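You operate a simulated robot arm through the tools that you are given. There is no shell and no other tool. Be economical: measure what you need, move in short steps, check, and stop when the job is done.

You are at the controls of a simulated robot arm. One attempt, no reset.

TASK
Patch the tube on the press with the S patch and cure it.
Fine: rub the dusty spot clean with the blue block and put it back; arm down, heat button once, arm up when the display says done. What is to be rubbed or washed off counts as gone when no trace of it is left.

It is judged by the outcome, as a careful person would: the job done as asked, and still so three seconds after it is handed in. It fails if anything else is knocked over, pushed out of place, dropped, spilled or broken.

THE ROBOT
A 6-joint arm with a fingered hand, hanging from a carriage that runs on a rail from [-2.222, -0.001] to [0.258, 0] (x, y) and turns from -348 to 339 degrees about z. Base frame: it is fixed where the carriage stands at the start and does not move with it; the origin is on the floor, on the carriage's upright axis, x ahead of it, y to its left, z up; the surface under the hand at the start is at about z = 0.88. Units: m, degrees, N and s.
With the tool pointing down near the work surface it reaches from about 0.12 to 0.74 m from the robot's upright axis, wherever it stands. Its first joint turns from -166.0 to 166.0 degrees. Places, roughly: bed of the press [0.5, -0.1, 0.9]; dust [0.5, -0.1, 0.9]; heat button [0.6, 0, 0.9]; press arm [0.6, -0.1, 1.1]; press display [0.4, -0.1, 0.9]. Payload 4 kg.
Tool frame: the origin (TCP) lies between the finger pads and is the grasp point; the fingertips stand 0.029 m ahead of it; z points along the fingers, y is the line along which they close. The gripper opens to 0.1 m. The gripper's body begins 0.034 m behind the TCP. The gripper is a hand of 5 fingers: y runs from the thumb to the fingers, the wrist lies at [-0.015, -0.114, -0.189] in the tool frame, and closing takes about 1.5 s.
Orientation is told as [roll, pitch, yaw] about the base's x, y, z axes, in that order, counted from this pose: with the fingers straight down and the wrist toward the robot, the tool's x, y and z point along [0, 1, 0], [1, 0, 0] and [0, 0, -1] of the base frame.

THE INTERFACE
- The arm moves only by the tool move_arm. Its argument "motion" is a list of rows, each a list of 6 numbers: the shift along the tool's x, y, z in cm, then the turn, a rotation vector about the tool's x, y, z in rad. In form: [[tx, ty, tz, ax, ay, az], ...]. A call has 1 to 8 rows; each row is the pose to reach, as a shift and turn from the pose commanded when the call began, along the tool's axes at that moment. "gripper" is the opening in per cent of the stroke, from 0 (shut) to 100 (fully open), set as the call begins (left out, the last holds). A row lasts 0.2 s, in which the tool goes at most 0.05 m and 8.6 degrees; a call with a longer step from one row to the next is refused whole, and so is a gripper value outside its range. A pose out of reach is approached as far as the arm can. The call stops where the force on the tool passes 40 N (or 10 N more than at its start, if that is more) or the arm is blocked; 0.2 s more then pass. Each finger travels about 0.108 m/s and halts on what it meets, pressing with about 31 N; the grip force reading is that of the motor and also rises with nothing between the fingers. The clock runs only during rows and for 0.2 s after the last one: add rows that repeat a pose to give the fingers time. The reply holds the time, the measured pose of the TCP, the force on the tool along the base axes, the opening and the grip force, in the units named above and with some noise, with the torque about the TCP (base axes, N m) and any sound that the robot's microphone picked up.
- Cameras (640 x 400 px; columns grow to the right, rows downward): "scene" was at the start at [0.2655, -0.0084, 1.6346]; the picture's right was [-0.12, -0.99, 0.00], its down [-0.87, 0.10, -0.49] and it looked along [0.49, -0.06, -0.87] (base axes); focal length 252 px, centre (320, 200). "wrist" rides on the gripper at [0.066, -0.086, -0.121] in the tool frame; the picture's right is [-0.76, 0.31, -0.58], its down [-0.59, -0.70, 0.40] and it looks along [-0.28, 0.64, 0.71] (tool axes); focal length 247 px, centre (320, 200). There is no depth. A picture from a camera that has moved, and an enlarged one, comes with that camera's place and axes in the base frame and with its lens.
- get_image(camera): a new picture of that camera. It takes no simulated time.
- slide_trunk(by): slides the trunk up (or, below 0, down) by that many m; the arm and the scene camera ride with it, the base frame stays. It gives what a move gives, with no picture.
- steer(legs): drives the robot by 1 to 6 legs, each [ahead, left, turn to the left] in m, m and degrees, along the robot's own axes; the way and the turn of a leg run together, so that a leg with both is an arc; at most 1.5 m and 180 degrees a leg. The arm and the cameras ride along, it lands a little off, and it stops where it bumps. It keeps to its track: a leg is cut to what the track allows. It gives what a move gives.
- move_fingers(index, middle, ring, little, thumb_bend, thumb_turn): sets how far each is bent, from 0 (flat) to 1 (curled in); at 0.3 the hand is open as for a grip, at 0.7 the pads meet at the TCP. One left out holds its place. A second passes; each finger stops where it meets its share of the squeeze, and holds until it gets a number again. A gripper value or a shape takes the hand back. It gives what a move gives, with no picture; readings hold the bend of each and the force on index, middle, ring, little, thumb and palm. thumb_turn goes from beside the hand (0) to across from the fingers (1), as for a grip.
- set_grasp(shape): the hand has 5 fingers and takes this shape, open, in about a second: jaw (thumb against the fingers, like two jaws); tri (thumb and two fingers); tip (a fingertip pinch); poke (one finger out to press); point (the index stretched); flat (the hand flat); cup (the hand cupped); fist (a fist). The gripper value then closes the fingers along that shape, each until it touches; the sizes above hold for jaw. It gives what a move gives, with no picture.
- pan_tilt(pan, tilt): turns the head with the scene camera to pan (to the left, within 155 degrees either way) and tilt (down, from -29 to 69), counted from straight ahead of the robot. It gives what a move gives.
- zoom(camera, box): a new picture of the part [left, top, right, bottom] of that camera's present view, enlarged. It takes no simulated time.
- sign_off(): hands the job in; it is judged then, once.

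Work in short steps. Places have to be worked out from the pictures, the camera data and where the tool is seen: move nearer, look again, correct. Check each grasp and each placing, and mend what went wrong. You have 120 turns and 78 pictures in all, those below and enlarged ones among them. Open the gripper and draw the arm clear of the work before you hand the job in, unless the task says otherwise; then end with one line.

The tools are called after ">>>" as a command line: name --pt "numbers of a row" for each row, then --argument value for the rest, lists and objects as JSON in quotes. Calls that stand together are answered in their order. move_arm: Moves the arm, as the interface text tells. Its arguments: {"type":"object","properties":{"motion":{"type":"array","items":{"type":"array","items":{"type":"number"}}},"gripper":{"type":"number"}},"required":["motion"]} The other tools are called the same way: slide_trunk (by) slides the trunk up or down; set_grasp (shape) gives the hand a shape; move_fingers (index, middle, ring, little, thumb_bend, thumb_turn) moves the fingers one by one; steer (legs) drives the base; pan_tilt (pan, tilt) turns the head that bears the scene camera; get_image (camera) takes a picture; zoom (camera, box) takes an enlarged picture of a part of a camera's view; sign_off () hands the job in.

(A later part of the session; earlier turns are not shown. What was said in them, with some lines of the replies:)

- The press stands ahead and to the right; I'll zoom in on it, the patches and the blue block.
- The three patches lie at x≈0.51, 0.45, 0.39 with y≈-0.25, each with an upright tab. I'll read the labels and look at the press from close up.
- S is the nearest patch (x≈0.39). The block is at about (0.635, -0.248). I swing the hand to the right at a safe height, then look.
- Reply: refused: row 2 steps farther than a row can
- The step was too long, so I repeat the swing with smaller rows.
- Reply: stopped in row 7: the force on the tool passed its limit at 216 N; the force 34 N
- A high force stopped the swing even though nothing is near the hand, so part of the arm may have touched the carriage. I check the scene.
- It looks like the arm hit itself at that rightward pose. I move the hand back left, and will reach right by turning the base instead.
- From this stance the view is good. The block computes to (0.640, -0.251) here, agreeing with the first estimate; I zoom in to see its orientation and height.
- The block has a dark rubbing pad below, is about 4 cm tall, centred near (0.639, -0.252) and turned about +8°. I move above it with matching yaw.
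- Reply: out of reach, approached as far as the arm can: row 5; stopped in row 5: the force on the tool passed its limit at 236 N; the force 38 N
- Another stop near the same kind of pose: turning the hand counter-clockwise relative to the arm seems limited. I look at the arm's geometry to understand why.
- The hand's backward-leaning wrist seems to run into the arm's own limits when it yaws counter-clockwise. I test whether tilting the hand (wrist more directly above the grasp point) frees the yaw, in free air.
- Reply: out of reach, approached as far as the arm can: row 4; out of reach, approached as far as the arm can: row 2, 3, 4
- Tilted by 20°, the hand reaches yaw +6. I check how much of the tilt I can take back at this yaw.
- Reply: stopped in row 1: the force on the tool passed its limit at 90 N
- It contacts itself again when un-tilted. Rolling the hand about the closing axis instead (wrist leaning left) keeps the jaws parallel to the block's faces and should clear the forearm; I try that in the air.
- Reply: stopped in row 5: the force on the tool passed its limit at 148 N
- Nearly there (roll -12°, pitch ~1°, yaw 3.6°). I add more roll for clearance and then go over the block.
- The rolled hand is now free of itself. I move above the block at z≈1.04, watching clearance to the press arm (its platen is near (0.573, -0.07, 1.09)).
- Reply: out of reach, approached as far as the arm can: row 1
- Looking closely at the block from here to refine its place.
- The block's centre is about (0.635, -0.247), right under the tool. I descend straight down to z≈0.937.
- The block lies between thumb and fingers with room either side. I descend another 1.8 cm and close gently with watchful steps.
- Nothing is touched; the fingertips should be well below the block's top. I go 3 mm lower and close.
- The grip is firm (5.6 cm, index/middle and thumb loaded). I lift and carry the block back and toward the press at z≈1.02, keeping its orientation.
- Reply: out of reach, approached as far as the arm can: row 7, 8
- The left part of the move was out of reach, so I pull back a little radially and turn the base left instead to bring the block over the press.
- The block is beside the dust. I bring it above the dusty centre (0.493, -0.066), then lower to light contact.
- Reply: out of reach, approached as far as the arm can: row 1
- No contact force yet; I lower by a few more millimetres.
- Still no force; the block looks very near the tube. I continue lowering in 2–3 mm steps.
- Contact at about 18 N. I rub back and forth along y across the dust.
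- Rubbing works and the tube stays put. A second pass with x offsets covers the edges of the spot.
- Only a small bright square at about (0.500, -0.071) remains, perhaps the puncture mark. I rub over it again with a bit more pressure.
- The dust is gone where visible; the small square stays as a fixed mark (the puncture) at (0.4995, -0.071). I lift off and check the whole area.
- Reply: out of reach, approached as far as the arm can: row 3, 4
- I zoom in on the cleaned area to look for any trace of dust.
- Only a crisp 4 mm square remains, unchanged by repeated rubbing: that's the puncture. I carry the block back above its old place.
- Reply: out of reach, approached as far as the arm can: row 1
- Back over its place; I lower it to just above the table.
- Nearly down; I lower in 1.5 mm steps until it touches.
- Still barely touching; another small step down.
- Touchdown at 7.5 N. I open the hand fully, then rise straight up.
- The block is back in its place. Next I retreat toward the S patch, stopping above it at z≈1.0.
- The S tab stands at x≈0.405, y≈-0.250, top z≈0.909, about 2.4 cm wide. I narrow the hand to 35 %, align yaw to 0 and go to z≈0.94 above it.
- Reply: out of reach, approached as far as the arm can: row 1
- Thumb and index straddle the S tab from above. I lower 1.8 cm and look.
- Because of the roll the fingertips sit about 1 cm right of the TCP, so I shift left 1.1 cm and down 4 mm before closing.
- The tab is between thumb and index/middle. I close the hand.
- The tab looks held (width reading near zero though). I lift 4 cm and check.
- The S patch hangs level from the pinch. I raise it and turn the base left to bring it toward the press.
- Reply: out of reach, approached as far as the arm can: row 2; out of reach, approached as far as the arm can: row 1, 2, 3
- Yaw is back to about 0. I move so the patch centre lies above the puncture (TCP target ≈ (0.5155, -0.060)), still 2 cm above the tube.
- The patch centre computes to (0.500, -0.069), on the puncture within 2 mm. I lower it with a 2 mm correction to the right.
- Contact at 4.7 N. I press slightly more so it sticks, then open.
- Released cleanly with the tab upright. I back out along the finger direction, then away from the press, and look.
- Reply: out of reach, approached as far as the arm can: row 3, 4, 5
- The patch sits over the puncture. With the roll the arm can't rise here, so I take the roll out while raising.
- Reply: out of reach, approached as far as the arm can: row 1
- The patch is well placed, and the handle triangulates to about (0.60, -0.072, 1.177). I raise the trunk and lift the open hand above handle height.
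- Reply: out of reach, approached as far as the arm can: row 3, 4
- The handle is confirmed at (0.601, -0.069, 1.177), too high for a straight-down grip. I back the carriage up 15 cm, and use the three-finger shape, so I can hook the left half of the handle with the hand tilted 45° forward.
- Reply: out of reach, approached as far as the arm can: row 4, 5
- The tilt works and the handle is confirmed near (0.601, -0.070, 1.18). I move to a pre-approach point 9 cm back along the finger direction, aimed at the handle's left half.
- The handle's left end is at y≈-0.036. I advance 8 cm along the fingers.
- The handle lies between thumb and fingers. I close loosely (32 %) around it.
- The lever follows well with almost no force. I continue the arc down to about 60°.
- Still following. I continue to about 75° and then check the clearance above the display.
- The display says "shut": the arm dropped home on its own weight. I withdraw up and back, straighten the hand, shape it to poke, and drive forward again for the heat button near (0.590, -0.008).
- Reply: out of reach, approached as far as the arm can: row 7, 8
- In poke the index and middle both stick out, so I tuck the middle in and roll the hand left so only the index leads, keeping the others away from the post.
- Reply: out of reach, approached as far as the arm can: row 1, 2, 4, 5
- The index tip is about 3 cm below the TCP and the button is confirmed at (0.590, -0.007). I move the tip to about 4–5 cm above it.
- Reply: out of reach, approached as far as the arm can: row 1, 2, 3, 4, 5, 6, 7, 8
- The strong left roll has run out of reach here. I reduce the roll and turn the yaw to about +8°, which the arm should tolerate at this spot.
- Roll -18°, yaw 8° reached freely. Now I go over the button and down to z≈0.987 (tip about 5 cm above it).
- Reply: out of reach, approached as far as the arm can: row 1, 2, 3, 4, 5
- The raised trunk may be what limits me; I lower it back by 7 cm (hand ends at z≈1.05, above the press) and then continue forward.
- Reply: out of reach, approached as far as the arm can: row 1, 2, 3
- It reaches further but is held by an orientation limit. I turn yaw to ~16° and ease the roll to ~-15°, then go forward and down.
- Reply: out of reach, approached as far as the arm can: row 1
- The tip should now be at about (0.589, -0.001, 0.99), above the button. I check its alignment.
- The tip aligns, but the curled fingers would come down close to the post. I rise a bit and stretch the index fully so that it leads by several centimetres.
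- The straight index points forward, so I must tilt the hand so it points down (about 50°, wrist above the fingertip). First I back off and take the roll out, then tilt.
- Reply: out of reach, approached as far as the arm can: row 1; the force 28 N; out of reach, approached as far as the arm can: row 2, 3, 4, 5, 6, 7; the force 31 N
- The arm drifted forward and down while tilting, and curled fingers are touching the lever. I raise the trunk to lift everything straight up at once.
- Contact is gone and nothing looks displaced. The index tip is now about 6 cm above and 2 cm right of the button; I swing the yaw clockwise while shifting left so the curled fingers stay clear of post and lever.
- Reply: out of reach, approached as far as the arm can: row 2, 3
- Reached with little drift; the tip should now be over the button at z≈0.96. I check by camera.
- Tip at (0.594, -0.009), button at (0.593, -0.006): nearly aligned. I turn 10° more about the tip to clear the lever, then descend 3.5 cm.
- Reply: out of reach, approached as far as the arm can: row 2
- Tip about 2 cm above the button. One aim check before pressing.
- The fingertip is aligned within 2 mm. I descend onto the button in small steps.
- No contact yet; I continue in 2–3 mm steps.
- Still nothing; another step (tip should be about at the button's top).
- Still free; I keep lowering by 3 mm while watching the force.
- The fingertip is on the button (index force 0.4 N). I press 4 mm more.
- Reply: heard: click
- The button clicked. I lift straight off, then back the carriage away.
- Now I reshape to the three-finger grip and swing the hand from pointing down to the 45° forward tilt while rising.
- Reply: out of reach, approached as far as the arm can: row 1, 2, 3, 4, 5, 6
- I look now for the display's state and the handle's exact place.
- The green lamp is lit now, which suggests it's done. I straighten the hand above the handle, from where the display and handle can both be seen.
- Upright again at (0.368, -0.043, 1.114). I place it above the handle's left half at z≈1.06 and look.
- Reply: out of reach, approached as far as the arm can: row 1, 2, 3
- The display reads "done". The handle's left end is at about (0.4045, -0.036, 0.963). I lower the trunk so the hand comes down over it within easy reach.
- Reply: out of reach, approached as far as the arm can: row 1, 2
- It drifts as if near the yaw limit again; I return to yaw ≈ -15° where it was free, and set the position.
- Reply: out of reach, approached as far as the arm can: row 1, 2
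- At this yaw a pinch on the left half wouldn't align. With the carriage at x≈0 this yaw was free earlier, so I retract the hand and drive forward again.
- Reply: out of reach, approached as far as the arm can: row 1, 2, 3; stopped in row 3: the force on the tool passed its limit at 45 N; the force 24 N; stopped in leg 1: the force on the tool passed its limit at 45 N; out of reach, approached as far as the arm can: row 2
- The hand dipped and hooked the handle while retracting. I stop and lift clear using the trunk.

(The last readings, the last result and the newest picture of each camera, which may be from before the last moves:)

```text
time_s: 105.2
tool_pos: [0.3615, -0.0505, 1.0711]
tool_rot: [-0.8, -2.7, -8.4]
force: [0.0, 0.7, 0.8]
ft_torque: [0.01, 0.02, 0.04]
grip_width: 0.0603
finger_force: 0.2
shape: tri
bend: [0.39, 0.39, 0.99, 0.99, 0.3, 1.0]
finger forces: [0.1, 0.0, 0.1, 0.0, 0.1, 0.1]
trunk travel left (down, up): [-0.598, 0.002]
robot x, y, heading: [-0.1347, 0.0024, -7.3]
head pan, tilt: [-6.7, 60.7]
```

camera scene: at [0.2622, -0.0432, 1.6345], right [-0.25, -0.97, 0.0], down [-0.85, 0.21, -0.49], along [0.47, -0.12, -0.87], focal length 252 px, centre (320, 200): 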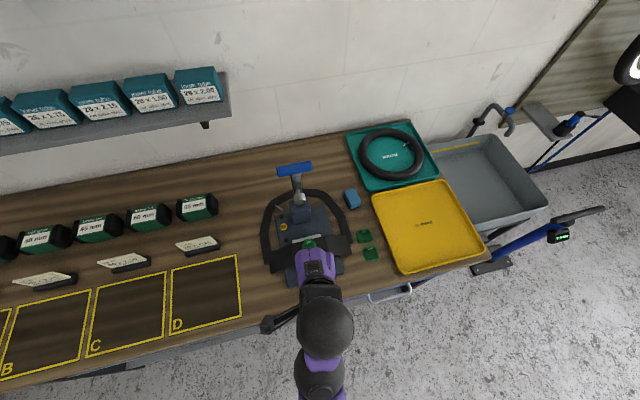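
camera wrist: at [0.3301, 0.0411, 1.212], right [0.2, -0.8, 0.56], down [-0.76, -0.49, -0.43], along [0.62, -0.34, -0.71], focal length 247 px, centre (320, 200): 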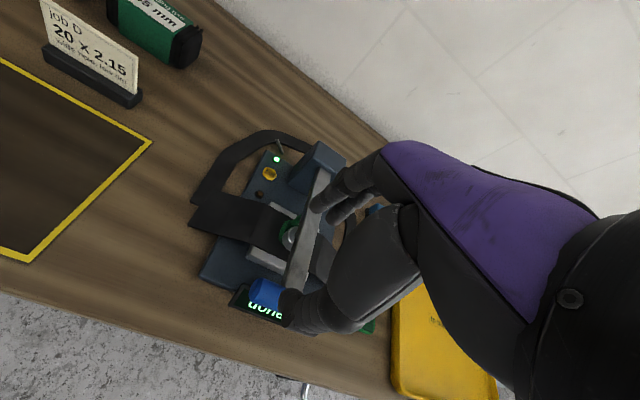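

Clear again (z 1.071, no forces). I'll pinch with just index and thumb, left of the lever: tuck the middle finger, and go forward over the handle.

>>> move_fingers --middle 1 --index 0.4 --thumb_bend 0.34

>>> move_arm --pt "-0.2 1.5 0 0 0 0" --pt "-0.4 3.0 0.6 0 0 0" --pt "-0.6 4.2 1.6 0 0 0" --pt "-0.6 4.2 3.0 0 0 0"

```text
time_s: 106.2
tool_pos: [0.3627, -0.0514, 1.0725]
tool_rot: [-0.7, -2.7, -8.4]
force: [0.4, -0.1, -0.3]
ft_torque: [0.01, -0.01, -0.05]
grip_width: 0.082
finger_force: 0.0
shape: fingers
bend: [0.4, 1.0, 0.99, 0.99, 0.34, 1.0]
finger forces: [0.0, 0.1, 0.0, 0.0, 0.0, 0.1]
trunk travel left (down, up): [-0.598, 0.002]
robot x, y, heading: [-0.1367, -0.0002, -7.5]
head pan, tilt: [-6.7, 60.7]
```

```text
time_s: 107.2
tool_pos: [0.4068, -0.0618, 1.0437]
tool_rot: [-0.5, -2.6, -8.3]
force: [0.7, 0.4, -0.2]
ft_torque: [0.04, -0.03, -0.03]
grip_width: 0.0823
finger_force: 0.1
shape: fingers
bend: [0.4, 1.0, 0.99, 0.99, 0.34, 1.0]
finger forces: [0.0, 0.0, 0.0, 0.0, 0.0, 0.0]
trunk travel left (down, up): [-0.598, 0.002]
robot x, y, heading: [-0.137, -0.0018, -7.5]
head pan, tilt: [-6.7, 60.7]
```

No complaints this time. I shift left 1.2 cm and descend to z≈0.987 so the tips straddle the bar.

>>> move_arm --pt "1.16 -0.4 0.5 0 0 0" --pt "1.16 -0.5 2.5 0 0 0" --pt "1.16 -0.6 4.2 0 0 0" --pt "1.16 -0.67 5.7 0 0 0"

>>> zoom --camera "wrist" --box '[200, 130, 400, 380]'

```text
time_s: 108.2
tool_pos: [0.401, -0.0509, 0.986]
tool_rot: [-0.7, -2.7, -8.4]
force: [0.1, 0.3, 0.4]
ft_torque: [0.01, 0.0, -0.01]
grip_width: 0.082
finger_force: 0.3
shape: fingers
bend: [0.4, 1.0, 0.99, 0.99, 0.34, 1.0]
finger forces: [0.5, 0.1, 0.1, 0.1, 0.1, 0.0]
trunk travel left (down, up): [-0.598, 0.002]
robot x, y, heading: [-0.1356, 0.002, -7.6]
head pan, tilt: [-6.7, 60.7]
```

```text
1.60 times, centred on (300, 255) of wrist
camera zoom: at [0.3214, 0.0281, 1.1027], right [0.17, -0.78, 0.6], down [-0.76, -0.49, -0.42], along [0.62, -0.39, -0.68], focal length 395 px, centre (352, 112)
```

zoom: 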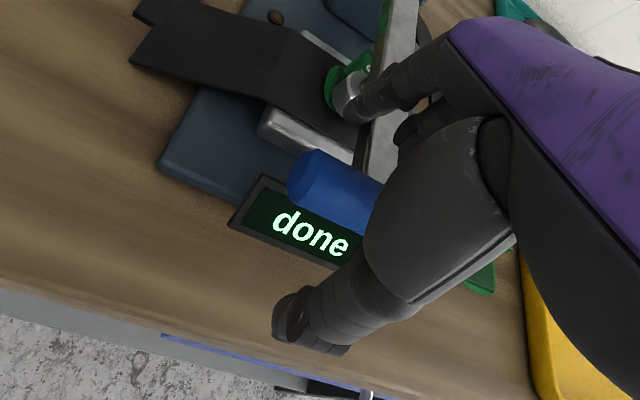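

The display shows "done" and the bar lies between index and thumb. I close those two.

>>> move_fingers --index 0.7 --thumb_bend 0.7

```text
time_s: 109.2
tool_pos: [0.4013, -0.0513, 0.9861]
tool_rot: [-0.8, -2.6, -8.4]
force: [0.2, -1.1, 0.7]
ft_torque: [0.01, -0.04, -0.04]
grip_width: 0.0191
finger_force: 5.5
shape: fingers
bend: [0.64, 1.0, 0.99, 0.99, 0.65, 1.0]
finger forces: [6.3, 0.0, 0.0, 0.0, 5.3, 0.1]
trunk travel left (down, up): [-0.598, 0.002]
robot x, y, heading: [-0.1367, -0.0012, -7.2]
head pan, tilt: [-6.7, 60.7]
```

The pinch holds under the bar (1.9 cm, 6 N). I lift 4 cm along the arc and check.

>>> move_arm --pt "0 0 -1 0 0 0" --pt "0 0.1 -2 0 0 0" --pt "0 0.3 -3 0 0 0" --pt "0 0.5 -4 0 0 0"

```text
time_s: 110.2
tool_pos: [0.4045, -0.0511, 1.0266]
tool_rot: [-0.7, -2.6, -8.3]
force: [-0.3, -0.8, -1.1]
ft_torque: [-0.02, 0.11, 0.01]
grip_width: 0.0189
finger_force: 5.6
shape: fingers
bend: [0.63, 1.0, 0.99, 0.99, 0.66, 1.0]
finger forces: [6.7, 0.0, 0.0, 0.0, 5.1, 0.1]
trunk travel left (down, up): [-0.598, 0.002]
robot x, y, heading: [-0.1362, 0.0049, -7.3]
head pan, tilt: [-6.7, 60.7]
```

The bar is following (grip still 1.9 cm). I continue along the arc to about 60°.

>>> move_arm --pt "0.05 0.4 -1.5 0 0 0" --pt "0.12 0.96 -3.06 0 0 0" --pt "0.22 1.7 -4.6 0 0 0" --pt "0.34 2.6 -6.2 0 0 0"

```text
time_s: 111.2
tool_pos: [0.4283, -0.0507, 1.0905]
tool_rot: [-0.7, -2.6, -8.3]
force: [4.3, -2.9, -2.6]
ft_torque: [-0.07, -0.02, -0.07]
grip_width: 0.017
finger_force: 5.8
shape: fingers
bend: [0.63, 1.0, 0.99, 0.99, 0.67, 1.0]
finger forces: [8.5, 0.1, 0.0, 0.0, 3.3, 0.0]
trunk travel left (down, up): [-0.598, 0.002]
robot x, y, heading: [-0.1346, 0.0004, -7.6]
head pan, tilt: [-6.7, 60.7]
```

Going well with small forces; the bar is slightly ahead, so I bias forward a little and continue to ~40°.

>>> move_arm --pt "0.18 1.25 -1.45 0 0 0" --pt "0.36 2.55 -2.8 0 0 0" --pt "0.54 3.85 -4.05 0 0 0" --pt "0.73 5.15 -5.2 0 0 0"

```text
time_s: 112.2
tool_pos: [0.478, -0.0507, 1.1431]
tool_rot: [-0.6, -2.5, -8.2]
force: [3.7, -2.2, -4.8]
ft_torque: [-0.02, 0.03, -0.07]
grip_width: 0.0155
finger_force: 5.3
shape: fingers
bend: [0.63, 1.0, 0.99, 0.99, 0.67, 1.0]
finger forces: [7.4, 0.1, 0.0, 0.0, 3.1, 0.0]
trunk travel left (down, up): [-0.598, 0.002]
robot x, y, heading: [-0.1377, 0.0013, -7.5]
head pan, tilt: [-6.7, 60.7]
```

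Still engaged, hand slightly high relative to the bar. I go on forward with less rise, to ~20°.

>>> move_arm --pt "0.22 1.5 -0.83 0 0 0" --pt "0.44 3.0 -1.56 0 0 0" --pt "0.67 4.6 -2.2 0 0 0" --pt "0.9 6.25 -2.7 0 0 0"

```text
time_s: 113.2
tool_pos: [0.5424, -0.0498, 1.1747]
tool_rot: [-0.7, -2.6, -8.4]
force: [0.2, -1.7, -0.6]
ft_torque: [-0.03, 0.07, -0.03]
grip_width: 0.0134
finger_force: 4.4
shape: fingers
bend: [0.65, 1.0, 0.99, 0.99, 0.67, 1.0]
finger forces: [4.8, 0.1, 0.0, 0.0, 3.4, 0.1]
trunk travel left (down, up): [-0.598, 0.002]
robot x, y, heading: [-0.1366, 0.0031, -7.5]
head pan, tilt: [-6.7, 60.7]
```

Nearly upright. I push the last ~5.8 cm forward to its original position.

>>> move_arm --pt "0.21 1.46 -0.54 0 0 0" --pt "0.42 2.9 -0.77 0 0 0" --pt "0.64 4.4 -0.9 0 0 0" --pt "0.85 5.8 -0.94 0 0 0"

```text
time_s: 114.2
tool_pos: [0.5996, -0.0492, 1.1849]
tool_rot: [-0.6, -2.7, -8.4]
force: [0.7, -0.8, -2.4]
ft_torque: [-0.04, 0.03, 0.0]
grip_width: 0.013
finger_force: 4.2
shape: fingers
bend: [0.66, 1.0, 0.99, 0.99, 0.67, 1.0]
finger forces: [4.9, 0.1, 0.1, 0.0, 3.4, 0.0]
trunk travel left (down, up): [-0.598, 0.002]
robot x, y, heading: [-0.1329, -0.0006, -7.6]
head pan, tilt: [-6.7, 60.7]
```

At the original position. I test for the end stop with another 8 mm forward.

>>> move_arm --pt "0.05 0.4 0 0 0 0" --pt "0.1 0.8 0 0 0 0"

```text
time_s: 114.8
tool_pos: [0.6061, -0.0502, 1.1842]
tool_rot: [-0.7, -2.5, -8.4]
force: [-6.5, 0.2, -0.8]
ft_torque: [-0.01, 0.11, 0.03]
grip_width: 0.0129
finger_force: 3.9
shape: fingers
bend: [0.68, 1.0, 0.99, 0.99, 0.66, 1.0]
finger forces: [1.6, 0.0, 0.0, 0.0, 6.6, 0.0]
trunk travel left (down, up): [-0.598, 0.002]
robot x, y, heading: [-0.1377, -0.0039, -7.1]
head pan, tilt: [-6.7, 60.7]
```

The end stop is felt (−6.5 N), so the arm is fully up. I open index and thumb, then slide the hand off along the bar to the left.

>>> move_fingers --index 0.42 --thumb_bend 0.36

>>> move_arm --pt "0.5 -0.8 0 0 0 0" --pt "2.5 -0.8 0 0 0 0" --pt "4.5 -1.0 0 0 0 0" --pt "6.5 -1.2 0 0 0 0" --pt "8.5 -1.5 0 0 0 0" --pt "10.5 -1.7 0 0 0 0"

```text
time_s: 115.8
tool_pos: [0.6076, -0.0495, 1.1859]
tool_rot: [-0.7, -2.5, -8.4]
force: [0.8, 1.0, 0.6]
ft_torque: [-0.03, 0.0, -0.02]
grip_width: 0.0762
finger_force: 0.1
shape: fingers
bend: [0.42, 1.0, 0.99, 0.99, 0.36, 1.0]
finger forces: [0.0, 0.1, 0.0, 0.0, 0.0, 0.0]
trunk travel left (down, up): [-0.598, 0.002]
robot x, y, heading: [-0.1364, 0.0016, -7.5]
head pan, tilt: [-6.7, 60.7]
```

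```text
time_s: 117.2
tool_pos: [0.6058, 0.0562, 1.1839]
tool_rot: [-0.8, -2.7, -8.5]
force: [-0.2, -0.3, -0.8]
ft_torque: [0.0, 0.03, 0.01]
grip_width: 0.0768
finger_force: 0.0
shape: fingers
bend: [0.42, 1.0, 0.99, 0.99, 0.36, 1.0]
finger forces: [0.0, 0.0, 0.0, 0.0, 0.0, 0.1]
trunk travel left (down, up): [-0.598, 0.002]
robot x, y, heading: [-0.1333, -0.0002, -7.6]
head pan, tilt: [-6.7, 60.7]
```

Free of the handle. I open the hand and drive back 30 cm, then take the last picture.

>>> steer --legs '[[-0.297, -0.04, 0]]'

>>> set_grasp --shape "jaw"

>>> zoom --camera "scene" --box '[200, 60, 420, 220]'

```text
time_s: 119.3
tool_pos: [0.3054, 0.0578, 1.1842]
tool_rot: [-0.8, -2.6, -8.3]
force: [0.0, 0.3, -0.1]
ft_torque: [-0.04, -0.03, 0.02]
grip_width: 0.0767
finger_force: 0.1
shape: fingers
bend: [0.42, 1.0, 0.99, 0.99, 0.36, 1.0]
finger forces: [0.1, 0.0, 0.0, 0.0, 0.0, 0.0]
trunk travel left (down, up): [-0.598, 0.002]
robot x, y, heading: [-0.4352, 0.0001, -7.4]
head pan, tilt: [-6.7, 60.7]
```

```text
time_s: 120.2
tool_pos: [0.3069, 0.0574, 1.184]
tool_rot: [-0.8, -2.6, -8.2]
force: [-0.6, 0.7, -0.3]
ft_torque: [0.0, -0.01, 0.03]
grip_width: 0.0998
finger_force: 0.1
shape: jaw
bend: [0.3, 0.3, 0.3, 0.3, 0.3, 0.98]
finger forces: [0.1, 0.0, 0.1, 0.0, 0.0, 0.0]
trunk travel left (down, up): [-0.598, 0.002]
robot x, y, heading: [-0.434, -0.0034, -7.4]
head pan, tilt: [-6.7, 60.7]
```

```text
2.50 times, centred on (310, 140) of scene
camera zoom: at [-0.1727, -0.042, 1.7076], right [-0.24, -0.97, 0.0], down [-0.85, 0.21, -0.49], along [0.47, -0.12, -0.87], focal length 630 px, centre (345, 350)
```

zoom: 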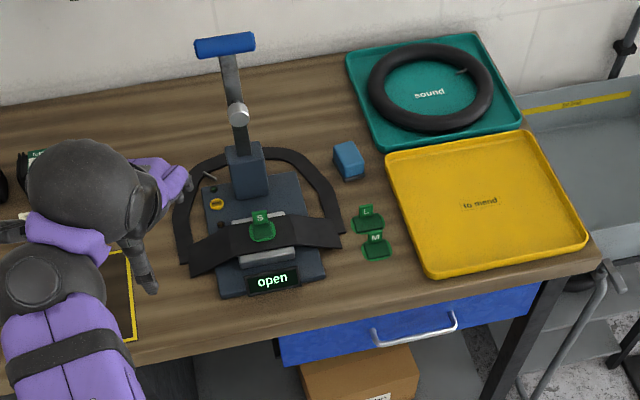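

The last picture shows the press arm up, the display back at "open", the S patch on the tube, the blue block in its place and everything else undisturbed. The hand is open and clear, so I hand the job in.

>>> sign_off

```text
The job is handed in.
```

The tube is patched with the S patch and cured. The dusty spot is rubbed clean, the blue block is back in its place, heat was pressed once, and I raised the press arm after the display said "done".
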